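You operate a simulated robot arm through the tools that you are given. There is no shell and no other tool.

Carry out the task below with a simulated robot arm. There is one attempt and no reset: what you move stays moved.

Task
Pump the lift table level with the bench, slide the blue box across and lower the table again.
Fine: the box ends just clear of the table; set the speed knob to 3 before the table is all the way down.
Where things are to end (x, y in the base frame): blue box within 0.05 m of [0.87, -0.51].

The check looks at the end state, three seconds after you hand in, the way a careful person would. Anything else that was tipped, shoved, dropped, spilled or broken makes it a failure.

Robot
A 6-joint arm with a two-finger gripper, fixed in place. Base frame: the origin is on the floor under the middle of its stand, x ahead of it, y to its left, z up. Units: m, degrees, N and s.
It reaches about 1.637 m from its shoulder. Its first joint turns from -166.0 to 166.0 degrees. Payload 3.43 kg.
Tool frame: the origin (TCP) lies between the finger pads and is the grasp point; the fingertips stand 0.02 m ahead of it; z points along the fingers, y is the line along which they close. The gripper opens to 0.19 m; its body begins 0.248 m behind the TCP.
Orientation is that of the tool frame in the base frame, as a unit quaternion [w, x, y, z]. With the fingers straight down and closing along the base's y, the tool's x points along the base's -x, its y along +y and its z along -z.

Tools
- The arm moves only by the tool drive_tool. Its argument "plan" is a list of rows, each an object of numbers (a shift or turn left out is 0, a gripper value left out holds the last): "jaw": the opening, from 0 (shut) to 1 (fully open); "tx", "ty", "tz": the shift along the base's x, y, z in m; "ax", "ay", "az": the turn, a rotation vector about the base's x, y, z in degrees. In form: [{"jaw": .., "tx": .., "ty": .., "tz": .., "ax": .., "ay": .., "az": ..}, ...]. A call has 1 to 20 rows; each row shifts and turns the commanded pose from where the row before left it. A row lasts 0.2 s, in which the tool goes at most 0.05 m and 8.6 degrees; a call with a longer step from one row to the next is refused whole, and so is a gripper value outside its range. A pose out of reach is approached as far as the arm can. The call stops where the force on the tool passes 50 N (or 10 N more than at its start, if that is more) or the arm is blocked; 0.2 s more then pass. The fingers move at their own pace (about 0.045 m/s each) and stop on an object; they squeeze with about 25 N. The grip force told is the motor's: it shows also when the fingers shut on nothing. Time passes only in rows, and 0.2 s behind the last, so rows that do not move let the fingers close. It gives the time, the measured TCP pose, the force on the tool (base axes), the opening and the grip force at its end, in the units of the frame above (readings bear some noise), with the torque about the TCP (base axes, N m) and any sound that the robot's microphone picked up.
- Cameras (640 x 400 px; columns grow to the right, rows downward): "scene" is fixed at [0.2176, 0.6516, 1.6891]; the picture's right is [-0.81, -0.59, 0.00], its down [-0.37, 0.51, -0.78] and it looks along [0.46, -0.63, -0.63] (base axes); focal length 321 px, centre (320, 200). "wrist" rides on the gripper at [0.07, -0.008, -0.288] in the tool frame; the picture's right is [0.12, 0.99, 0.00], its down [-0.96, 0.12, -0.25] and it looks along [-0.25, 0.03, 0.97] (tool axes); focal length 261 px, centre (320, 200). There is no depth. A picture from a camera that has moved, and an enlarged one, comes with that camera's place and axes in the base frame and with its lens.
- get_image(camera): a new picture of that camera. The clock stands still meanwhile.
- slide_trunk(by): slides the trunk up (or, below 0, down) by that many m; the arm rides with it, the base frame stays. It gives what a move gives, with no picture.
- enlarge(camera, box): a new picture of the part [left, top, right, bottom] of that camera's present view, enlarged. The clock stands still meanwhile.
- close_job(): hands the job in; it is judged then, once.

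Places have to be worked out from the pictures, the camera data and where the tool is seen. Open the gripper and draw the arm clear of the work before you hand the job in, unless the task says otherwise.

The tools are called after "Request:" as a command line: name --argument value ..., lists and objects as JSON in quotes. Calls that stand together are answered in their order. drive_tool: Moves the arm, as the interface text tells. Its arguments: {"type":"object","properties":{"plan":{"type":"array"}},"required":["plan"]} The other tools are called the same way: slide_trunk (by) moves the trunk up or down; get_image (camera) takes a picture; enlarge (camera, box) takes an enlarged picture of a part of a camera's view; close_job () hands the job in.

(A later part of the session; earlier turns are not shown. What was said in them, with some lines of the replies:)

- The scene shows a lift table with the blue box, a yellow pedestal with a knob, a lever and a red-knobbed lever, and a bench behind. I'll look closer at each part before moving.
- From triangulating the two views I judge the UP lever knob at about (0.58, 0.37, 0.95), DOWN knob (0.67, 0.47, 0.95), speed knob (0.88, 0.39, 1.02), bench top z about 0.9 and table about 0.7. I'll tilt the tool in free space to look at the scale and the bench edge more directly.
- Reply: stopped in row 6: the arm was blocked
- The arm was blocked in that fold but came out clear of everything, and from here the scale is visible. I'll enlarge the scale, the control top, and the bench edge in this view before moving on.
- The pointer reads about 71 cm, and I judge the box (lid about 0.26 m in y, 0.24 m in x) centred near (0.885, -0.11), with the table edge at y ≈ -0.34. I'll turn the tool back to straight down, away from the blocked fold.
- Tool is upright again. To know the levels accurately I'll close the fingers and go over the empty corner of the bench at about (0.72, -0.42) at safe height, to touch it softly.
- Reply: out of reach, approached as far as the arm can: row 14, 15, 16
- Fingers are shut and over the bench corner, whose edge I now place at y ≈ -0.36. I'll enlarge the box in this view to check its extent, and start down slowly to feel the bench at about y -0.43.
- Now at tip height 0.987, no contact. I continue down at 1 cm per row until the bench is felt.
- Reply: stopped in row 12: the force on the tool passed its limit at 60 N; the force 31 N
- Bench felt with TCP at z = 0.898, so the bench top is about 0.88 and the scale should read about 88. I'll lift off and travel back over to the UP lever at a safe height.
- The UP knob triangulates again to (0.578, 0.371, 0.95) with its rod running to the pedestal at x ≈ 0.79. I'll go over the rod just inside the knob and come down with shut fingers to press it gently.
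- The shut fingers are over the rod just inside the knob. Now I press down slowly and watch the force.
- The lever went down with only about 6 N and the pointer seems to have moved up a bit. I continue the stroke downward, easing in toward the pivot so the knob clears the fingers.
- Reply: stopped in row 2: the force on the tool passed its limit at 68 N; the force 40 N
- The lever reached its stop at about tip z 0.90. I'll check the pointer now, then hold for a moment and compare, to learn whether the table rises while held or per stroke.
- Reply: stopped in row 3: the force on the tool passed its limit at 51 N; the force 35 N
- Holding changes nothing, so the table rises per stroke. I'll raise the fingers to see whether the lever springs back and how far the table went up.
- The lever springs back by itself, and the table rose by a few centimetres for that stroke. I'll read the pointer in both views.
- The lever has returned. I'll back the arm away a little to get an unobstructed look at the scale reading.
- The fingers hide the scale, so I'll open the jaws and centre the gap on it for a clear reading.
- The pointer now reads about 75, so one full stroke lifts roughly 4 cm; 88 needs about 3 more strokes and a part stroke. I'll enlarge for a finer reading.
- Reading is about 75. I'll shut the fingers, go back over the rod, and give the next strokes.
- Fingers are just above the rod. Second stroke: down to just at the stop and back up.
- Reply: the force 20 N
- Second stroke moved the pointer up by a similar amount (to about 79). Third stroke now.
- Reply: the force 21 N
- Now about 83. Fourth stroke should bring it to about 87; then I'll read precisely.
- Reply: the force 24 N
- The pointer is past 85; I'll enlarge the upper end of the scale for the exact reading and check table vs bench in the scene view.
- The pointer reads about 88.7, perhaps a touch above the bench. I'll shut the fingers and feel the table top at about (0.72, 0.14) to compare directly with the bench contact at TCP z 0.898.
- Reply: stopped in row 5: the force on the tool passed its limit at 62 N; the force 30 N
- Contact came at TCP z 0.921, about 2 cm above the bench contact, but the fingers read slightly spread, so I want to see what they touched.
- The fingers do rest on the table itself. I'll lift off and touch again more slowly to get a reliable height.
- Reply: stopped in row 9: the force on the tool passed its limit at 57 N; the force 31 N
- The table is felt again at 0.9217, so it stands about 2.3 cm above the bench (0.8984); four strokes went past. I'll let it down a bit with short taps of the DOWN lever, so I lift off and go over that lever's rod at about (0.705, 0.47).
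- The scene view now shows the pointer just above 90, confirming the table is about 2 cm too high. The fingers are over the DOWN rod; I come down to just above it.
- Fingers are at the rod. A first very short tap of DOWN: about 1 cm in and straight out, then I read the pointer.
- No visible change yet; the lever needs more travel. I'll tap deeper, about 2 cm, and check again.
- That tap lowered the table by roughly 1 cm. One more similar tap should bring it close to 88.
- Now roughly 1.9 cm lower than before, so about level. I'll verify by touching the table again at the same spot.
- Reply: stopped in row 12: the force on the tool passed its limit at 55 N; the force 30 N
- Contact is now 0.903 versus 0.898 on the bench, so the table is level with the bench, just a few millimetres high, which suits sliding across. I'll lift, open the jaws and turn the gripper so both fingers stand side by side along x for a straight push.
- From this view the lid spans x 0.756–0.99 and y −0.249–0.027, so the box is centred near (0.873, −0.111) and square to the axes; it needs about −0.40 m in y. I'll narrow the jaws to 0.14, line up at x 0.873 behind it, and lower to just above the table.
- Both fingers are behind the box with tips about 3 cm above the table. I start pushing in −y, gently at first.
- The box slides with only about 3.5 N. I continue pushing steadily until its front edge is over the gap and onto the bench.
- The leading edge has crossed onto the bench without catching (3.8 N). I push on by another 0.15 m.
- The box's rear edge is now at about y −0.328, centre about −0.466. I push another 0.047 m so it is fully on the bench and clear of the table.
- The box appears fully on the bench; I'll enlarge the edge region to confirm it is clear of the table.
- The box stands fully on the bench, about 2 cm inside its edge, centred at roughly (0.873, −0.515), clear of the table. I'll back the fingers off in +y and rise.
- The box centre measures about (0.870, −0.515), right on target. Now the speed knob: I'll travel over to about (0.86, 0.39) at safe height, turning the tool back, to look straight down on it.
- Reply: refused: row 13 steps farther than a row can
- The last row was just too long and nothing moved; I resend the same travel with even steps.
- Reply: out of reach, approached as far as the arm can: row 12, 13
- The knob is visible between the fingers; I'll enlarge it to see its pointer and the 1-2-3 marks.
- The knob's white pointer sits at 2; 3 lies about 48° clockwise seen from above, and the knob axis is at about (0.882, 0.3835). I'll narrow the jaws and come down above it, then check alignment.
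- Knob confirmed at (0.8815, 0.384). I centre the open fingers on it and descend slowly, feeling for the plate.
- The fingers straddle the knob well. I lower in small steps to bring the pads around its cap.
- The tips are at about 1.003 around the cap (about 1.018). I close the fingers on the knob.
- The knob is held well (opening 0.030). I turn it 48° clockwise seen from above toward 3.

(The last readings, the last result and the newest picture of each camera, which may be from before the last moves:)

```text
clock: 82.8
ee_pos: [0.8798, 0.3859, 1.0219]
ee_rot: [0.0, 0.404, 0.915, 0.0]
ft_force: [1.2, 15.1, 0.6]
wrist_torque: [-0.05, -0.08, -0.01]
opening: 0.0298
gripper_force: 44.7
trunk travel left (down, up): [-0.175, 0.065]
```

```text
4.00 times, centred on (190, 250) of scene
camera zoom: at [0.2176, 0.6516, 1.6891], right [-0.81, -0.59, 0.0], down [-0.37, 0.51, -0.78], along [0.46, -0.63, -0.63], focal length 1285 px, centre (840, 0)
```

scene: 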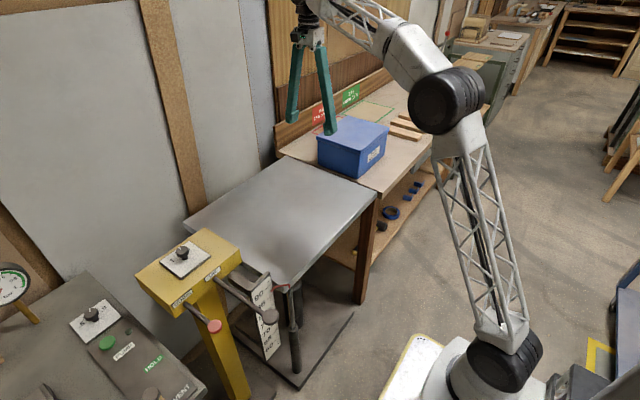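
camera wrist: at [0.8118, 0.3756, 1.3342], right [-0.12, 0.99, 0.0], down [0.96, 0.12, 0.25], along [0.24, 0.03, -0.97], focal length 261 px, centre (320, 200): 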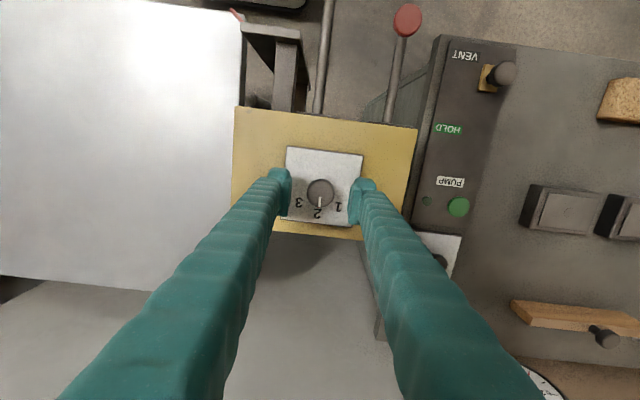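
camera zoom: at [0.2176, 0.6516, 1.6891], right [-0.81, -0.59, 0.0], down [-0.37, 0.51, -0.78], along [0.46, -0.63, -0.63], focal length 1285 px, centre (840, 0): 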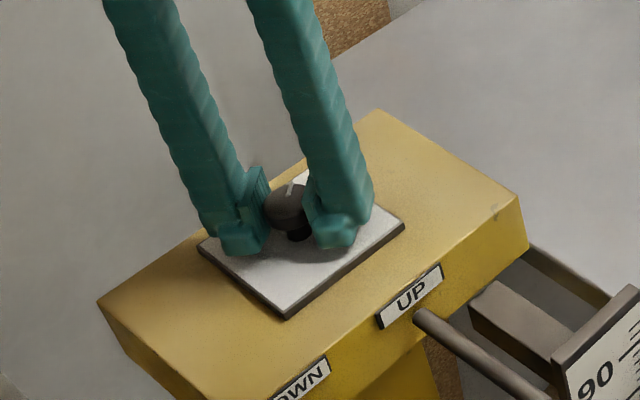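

The knob followed and the pointer is almost on 3; comparing with how the 2 stood earlier, about 2° more is needed.

Request:
drive_tool --plan '[{"az": -2}, {}]'

Request:
drive_tool --plan '[{"jaw": 0.35}, {}, {}, {}]'

Request:
enlarge --camera "wrist" --box '[270, 150, 370, 240]'

```text
clock: 83.4
ee_pos: [0.8791, 0.385, 1.0224]
ee_rot: [0.0, 0.42, 0.908, 0.001]
ft_force: [1.1, 16.2, 1.8]
wrist_torque: [0.03, -0.01, 0.0]
opening: 0.0296
gripper_force: 45.2
trunk travel left (down, up): [-0.175, 0.065]
```

```text
clock: 84.4
ee_pos: [0.88, 0.3842, 1.0231]
ee_rot: [0.0, 0.42, 0.908, 0.001]
ft_force: [0.3, -0.3, 0.6]
wrist_torque: [-0.02, -0.02, 0.02]
opening: 0.0663
gripper_force: 0.1
trunk travel left (down, up): [-0.175, 0.065]
```

```text
4.44 times, centred on (320, 195) of wrist
camera zoom: at [0.8294, 0.4313, 1.3107], right [0.68, 0.73, 0.0], down [0.71, -0.66, 0.25], along [0.18, -0.17, -0.97], focal length 1158 px, centre (320, 222)
```

zoom: 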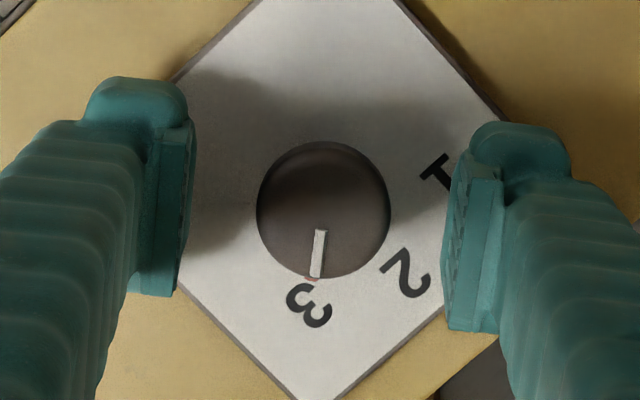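

The pointer now points at 3. I rise clear of the knob and take another look before going to the DOWN lever.

Request:
drive_tool --plan '[{"tz": 0.03}, {"tz": 0.04}, {"tz": 0.04}, {"tz": 0.02}, {}]'

Request:
enlarge --camera "wrist" --box '[280, 150, 360, 220]'

Request:
enlarge --camera "scene" --box '[140, 220, 240, 300]'

```text
clock: 85.6
ee_pos: [0.8798, 0.3828, 1.1529]
ee_rot: [-0.001, 0.42, 0.907, 0.0]
ft_force: [-0.4, -0.2, -0.1]
wrist_torque: [-0.03, -0.01, -0.01]
opening: 0.0662
gripper_force: 0.1
trunk travel left (down, up): [-0.175, 0.065]
```

```text
5.71 times, centred on (320, 185) of wrist
camera zoom: at [0.8286, 0.4307, 1.44], right [0.68, 0.73, 0.0], down [0.71, -0.66, 0.25], along [0.18, -0.17, -0.97], focal length 1489 px, centre (320, 286)
```

zoom: 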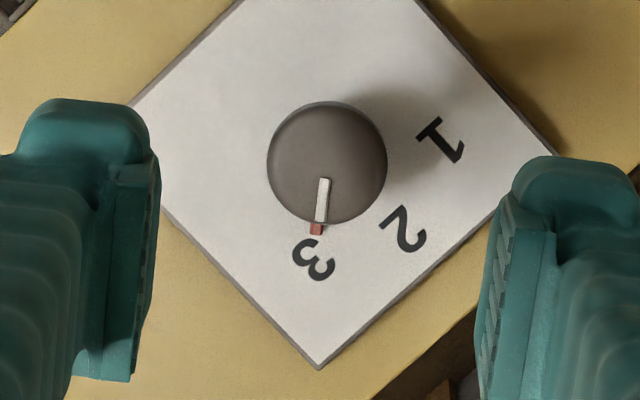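

```text
5.00 times, centred on (190, 260) of scene
camera zoom: at [0.2176, 0.6516, 1.6891], right [-0.81, -0.59, 0.0], down [-0.37, 0.51, -0.78], along [0.46, -0.63, -0.63], focal length 1606 px, centre (970, -100)
```

zoom: 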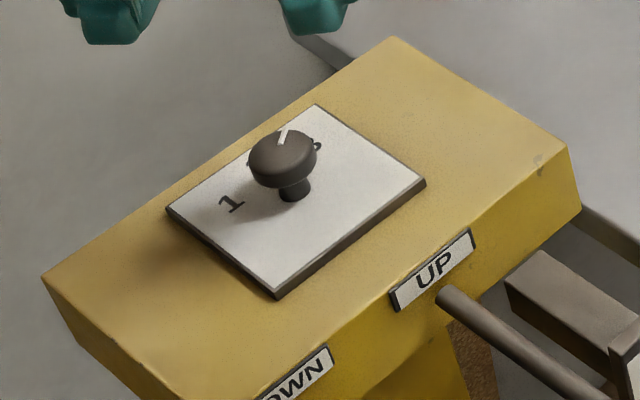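

The pointer sits on 3 just as it did on 2 before. Now I shut the fingers, turn back, and go over the DOWN lever's rod at (0.706, 0.466).

Request:
drive_tool --plan '[{"jaw": 0, "tx": -0.025, "ty": 0.0119, "az": 7.1}, {"tx": -0.025, "ty": 0.0119, "az": 7.1}, {"tx": -0.025, "ty": 0.0119, "az": 7.1}, {"tx": -0.025, "ty": 0.0119, "az": 7.1}, {"tx": -0.025, "ty": 0.0119, "az": 7.1}, {"tx": -0.025, "ty": 0.0119, "az": 7.1}, {"tx": -0.024, "ty": 0.0119, "az": 7.0}, {"tz": -0.04}, {"tz": -0.04}, {"tz": -0.04}, {"tz": -0.035}, {}]'

Request:
get_image --camera "wrist"

Request:
enlarge --camera "scene" --box '[170, 230, 310, 340]'

```text
clock: 88.2
ee_pos: [0.7068, 0.4642, 0.9978]
ee_rot: [-0.001, 0.001, 1.0, 0.0]
ft_force: [-0.7, -0.3, 0.0]
wrist_torque: [-0.05, 0.02, 0.0]
opening: 0.0
gripper_force: 24.8
trunk travel left (down, up): [-0.175, 0.065]
```

```text
taken
camera wrist: at [0.6378, 0.4555, 1.2862], right [-0.12, 0.99, 0.0], down [0.96, 0.11, 0.25], along [0.24, 0.03, -0.97], focal length 261 px, centre (320, 200)
```

wrist: 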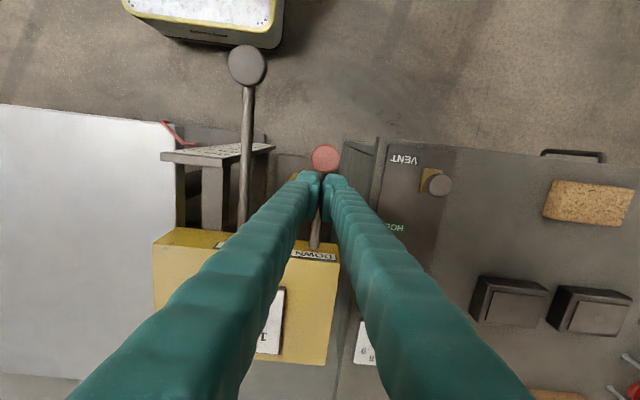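

```text
3.64 times, centred on (240, 285) of scene
camera zoom: at [0.2176, 0.6516, 1.6891], right [-0.81, -0.59, 0.0], down [-0.37, 0.51, -0.78], along [0.46, -0.63, -0.63], focal length 1168 px, centre (611, -109)
```

zoom: 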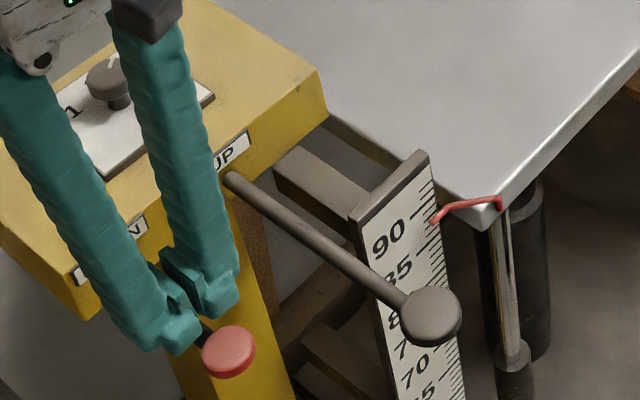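

Fingers are right above the DOWN rod. I press it down and hold for about 2 s, then check how far the table has come down.

Request:
drive_tool --plan '[{"tz": -0.012}, {"tz": -0.01}, {"tz": -0.01}, {"tz": -0.005}, {}, {}, {}, {}, {}]'

Request:
enlarge --camera "scene" --box '[210, 230, 350, 380]'

```text
clock: 90.2
ee_pos: [0.7054, 0.4667, 0.9597]
ee_rot: [-0.001, 0.001, 1.0, 0.001]
ft_force: [-0.5, -7.8, 6.2]
wrist_torque: [-0.18, -0.1, -0.16]
opening: 0.0
gripper_force: 34.2
trunk travel left (down, up): [-0.175, 0.065]
```

```text
2.67 times, centred on (280, 305) of scene
camera zoom: at [0.2176, 0.6516, 1.6891], right [-0.81, -0.59, 0.0], down [-0.37, 0.51, -0.78], along [0.46, -0.63, -0.63], focal length 857 px, centre (427, -80)
```

zoom: 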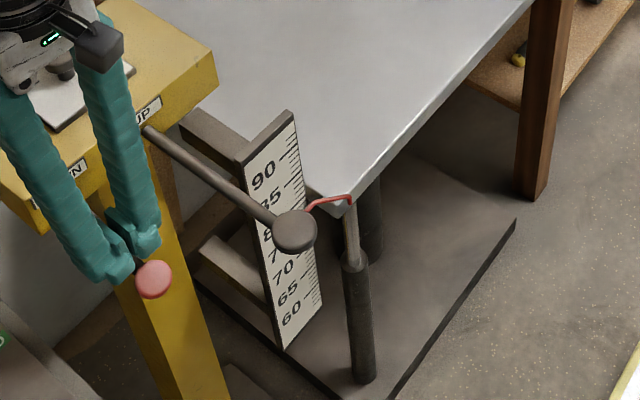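

The table is descending, now near 80 on the scale. I keep holding the lever.

Request:
drive_tool --plan '[{}, {}, {}, {}, {}, {}, {}, {}, {}, {}]'

Request:
enlarge --camera "scene" --box '[210, 230, 350, 380]'

```text
clock: 92.4
ee_pos: [0.7047, 0.4645, 0.9594]
ee_rot: [0.0, 0.0, 1.0, 0.0]
ft_force: [-1.7, -8.1, 5.9]
wrist_torque: [-0.18, -0.07, -0.12]
opening: 0.0
gripper_force: 34.5
trunk travel left (down, up): [-0.175, 0.065]
```

```text
2.67 times, centred on (280, 305) of scene
camera zoom: at [0.2176, 0.6516, 1.6891], right [-0.81, -0.59, 0.0], down [-0.37, 0.51, -0.78], along [0.46, -0.63, -0.63], focal length 857 px, centre (427, -80)
```

zoom: 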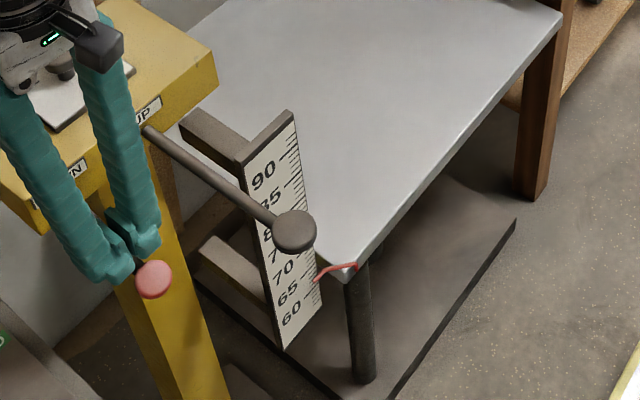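

It has come down to about 66, below where it started, and the rod looks nearly fully in. I hold on until it no longer moves.

Request:
drive_tool --plan '[{}, {}, {}, {}, {}, {}, {}, {}, {}, {}]'

Request:
enlarge --camera "scene" --box '[210, 230, 350, 380]'

Request:
drive_tool --plan '[{}, {}, {}, {}, {}, {}, {}, {}, {}, {}]'

Request:
enlarge --camera "scene" --box '[210, 230, 350, 380]'

```text
clock: 94.6
ee_pos: [0.706, 0.4662, 0.9605]
ee_rot: [-0.001, 0.002, 1.0, 0.0]
ft_force: [-2.3, -5.4, 7.2]
wrist_torque: [-0.14, -0.06, -0.12]
opening: 0.0
gripper_force: 34.7
trunk travel left (down, up): [-0.175, 0.065]
```

```text
2.67 times, centred on (280, 305) of scene
camera zoom: at [0.2176, 0.6516, 1.6891], right [-0.81, -0.59, 0.0], down [-0.37, 0.51, -0.78], along [0.46, -0.63, -0.63], focal length 857 px, centre (427, -80)
```

zoom: 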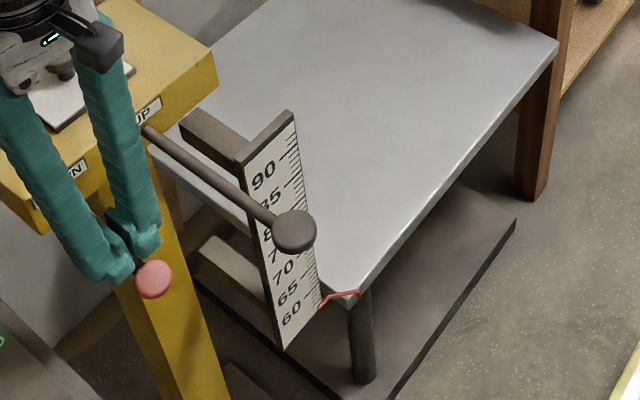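

```text
clock: 96.8
ee_pos: [0.7049, 0.4662, 0.9596]
ee_rot: [-0.001, 0.0, 1.0, 0.0]
ft_force: [-2.0, -3.6, 6.6]
wrist_torque: [-0.11, -0.08, -0.06]
opening: 0.0
gripper_force: 34.3
trunk travel left (down, up): [-0.175, 0.065]
```

```text
2.67 times, centred on (280, 305) of scene
camera zoom: at [0.2176, 0.6516, 1.6891], right [-0.81, -0.59, 0.0], down [-0.37, 0.51, -0.78], along [0.46, -0.63, -0.63], focal length 857 px, centre (427, -80)
```

zoom: 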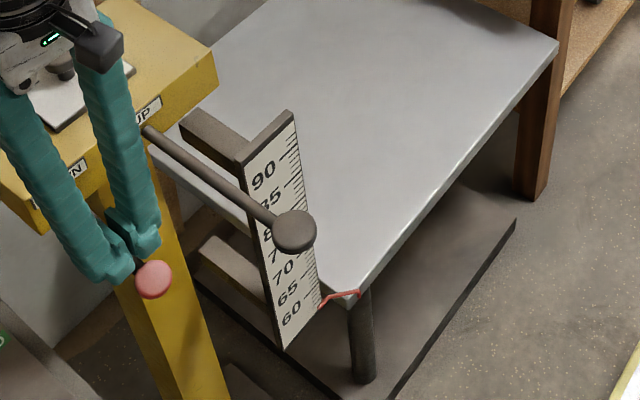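

The table has stopped at about 62, all the way down. I release the lever by rising straight up, then draw the arm clear and open the gripper.

Request:
drive_tool --plan '[{"tz": 0.015}, {"tz": 0.03}, {"tz": 0.05}, {"tz": 0.05}, {"tz": 0.05}, {"tz": 0.05}, {"tz": 0.03}, {"jaw": 1, "tx": -0.03, "ty": -0.03}, {"tx": -0.03, "ty": -0.03}, {"tx": -0.03, "ty": -0.03}, {"tx": -0.02, "ty": -0.03}, {"ty": -0.02}, {}, {}, {}, {}, {}, {}]'

Request:
get_image --camera "scene"

Request:
get_image --camera "wrist"

Request:
enlarge --camera "scene" --box '[140, 220, 340, 360]'

Request:
enlarge --camera "scene" --box '[260, 80, 460, 220]'

```text
clock: 100.6
ee_pos: [0.5939, 0.3266, 1.2354]
ee_rot: [-0.001, 0.001, 1.0, 0.0]
ft_force: [0.1, -0.7, -1.0]
wrist_torque: [-0.01, 0.04, 0.03]
opening: 0.19
gripper_force: 0.1
trunk travel left (down, up): [-0.175, 0.065]
```

```text
taken
```

scene: 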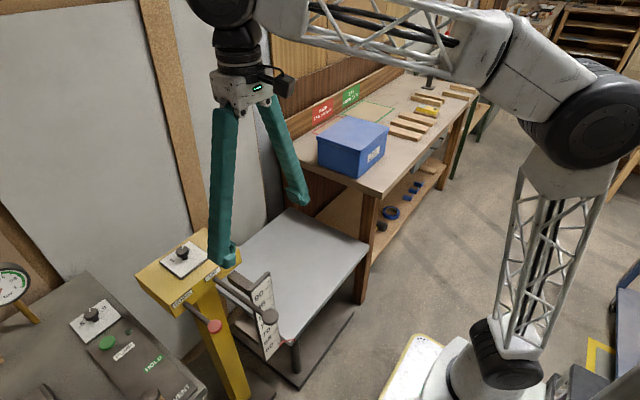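

```text
taken
camera wrist: at [0.5252, 0.3186, 1.5231], right [-0.12, 0.99, 0.0], down [0.96, 0.11, 0.25], along [0.24, 0.03, -0.97], focal length 261 px, centre (320, 200)
```

wrist: 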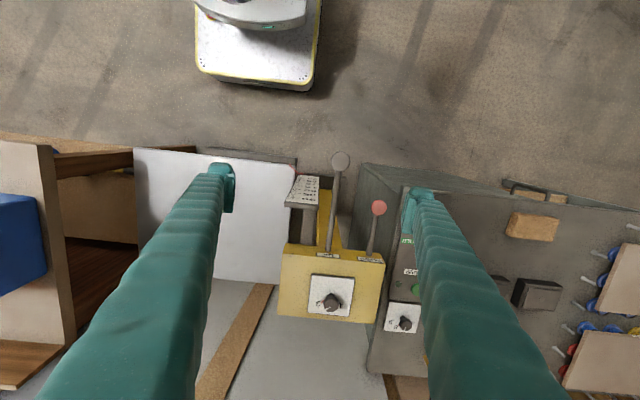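

```text
2.86 times, centred on (240, 290) of scene
camera zoom: at [0.2176, 0.6516, 1.6891], right [-0.81, -0.59, 0.0], down [-0.37, 0.51, -0.78], along [0.46, -0.63, -0.63], focal length 918 px, centre (549, -57)
```

zoom: 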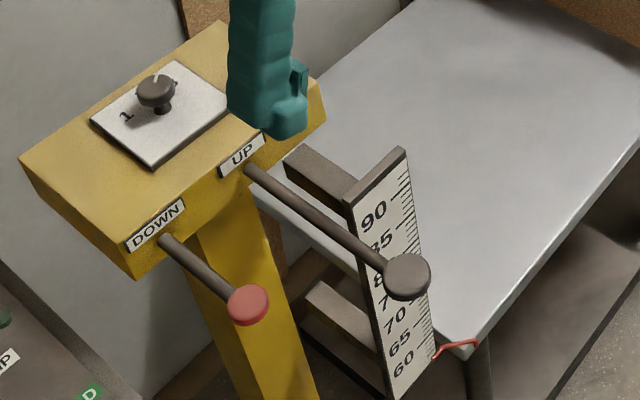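

```text
2.86 times, centred on (360, 150) of scene
camera zoom: at [0.2176, 0.6516, 1.6891], right [-0.81, -0.59, 0.0], down [-0.37, 0.51, -0.78], along [0.46, -0.63, -0.63], focal length 918 px, centre (206, 343)
```

zoom: 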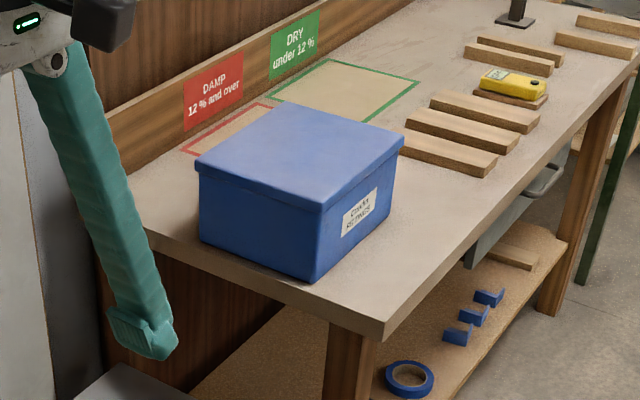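

Everything looks in place: box on the bench, levers back up, table at the bottom. I take one last close look at the knob.

Request:
enlarge --camera "wrist" --box '[290, 265, 370, 325]'

```text
6.67 times, centred on (330, 295) of wrist
camera zoom: at [0.5252, 0.3186, 1.5231], right [-0.12, 0.99, 0.0], down [0.96, 0.11, 0.25], along [0.24, 0.03, -0.97], focal length 1738 px, centre (253, -433)
```

zoom: 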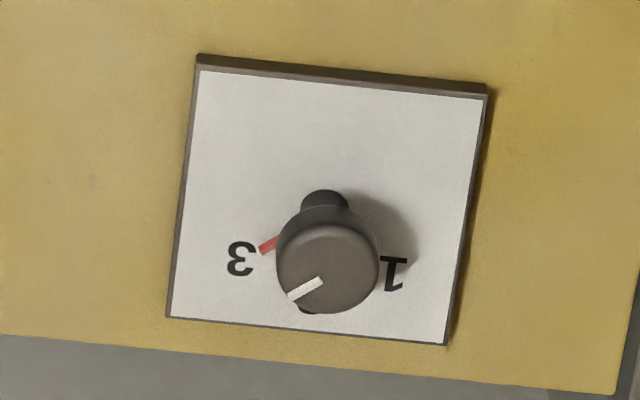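

The red index points straight at 3, the box is centred near (0.87, −0.515) on the bench clear of the table, the table is fully down and the gripper is open and clear. I hand the job in.

Request:
close_job

```text
The job is handed in.
```

The blue box is on the bench, the lift table is all the way down, and the speed knob is set to 3. I've handed the job in, and no result has come back yet.

- **Box:** It sits at about (0.870, -0.515), roughly 5 mm from the target by camera estimate. It is fully on the bench, with its rear edge about 2 cm inside the bench edge.
- **Raising:** Four full strokes of the UP lever took the table about 2 cm too high. Two short taps of the DOWN lever then brought it to within about 5 mm of the bench. I confirmed this by touching both surfaces, and the box slid across without catching.
- **Knob:** I set it to 3 while the table was still raised, before the final lowering. A close-up at the end shows its index pointing at 3.
- **Table:** It stopped at about 62 on the scale and did not move further while I kept holding the DOWN lever. It started at about 71.
- **Arm:** The gripper is open and clear of the work, and both levers have sprung back. I saw nothing else moved or knocked over.
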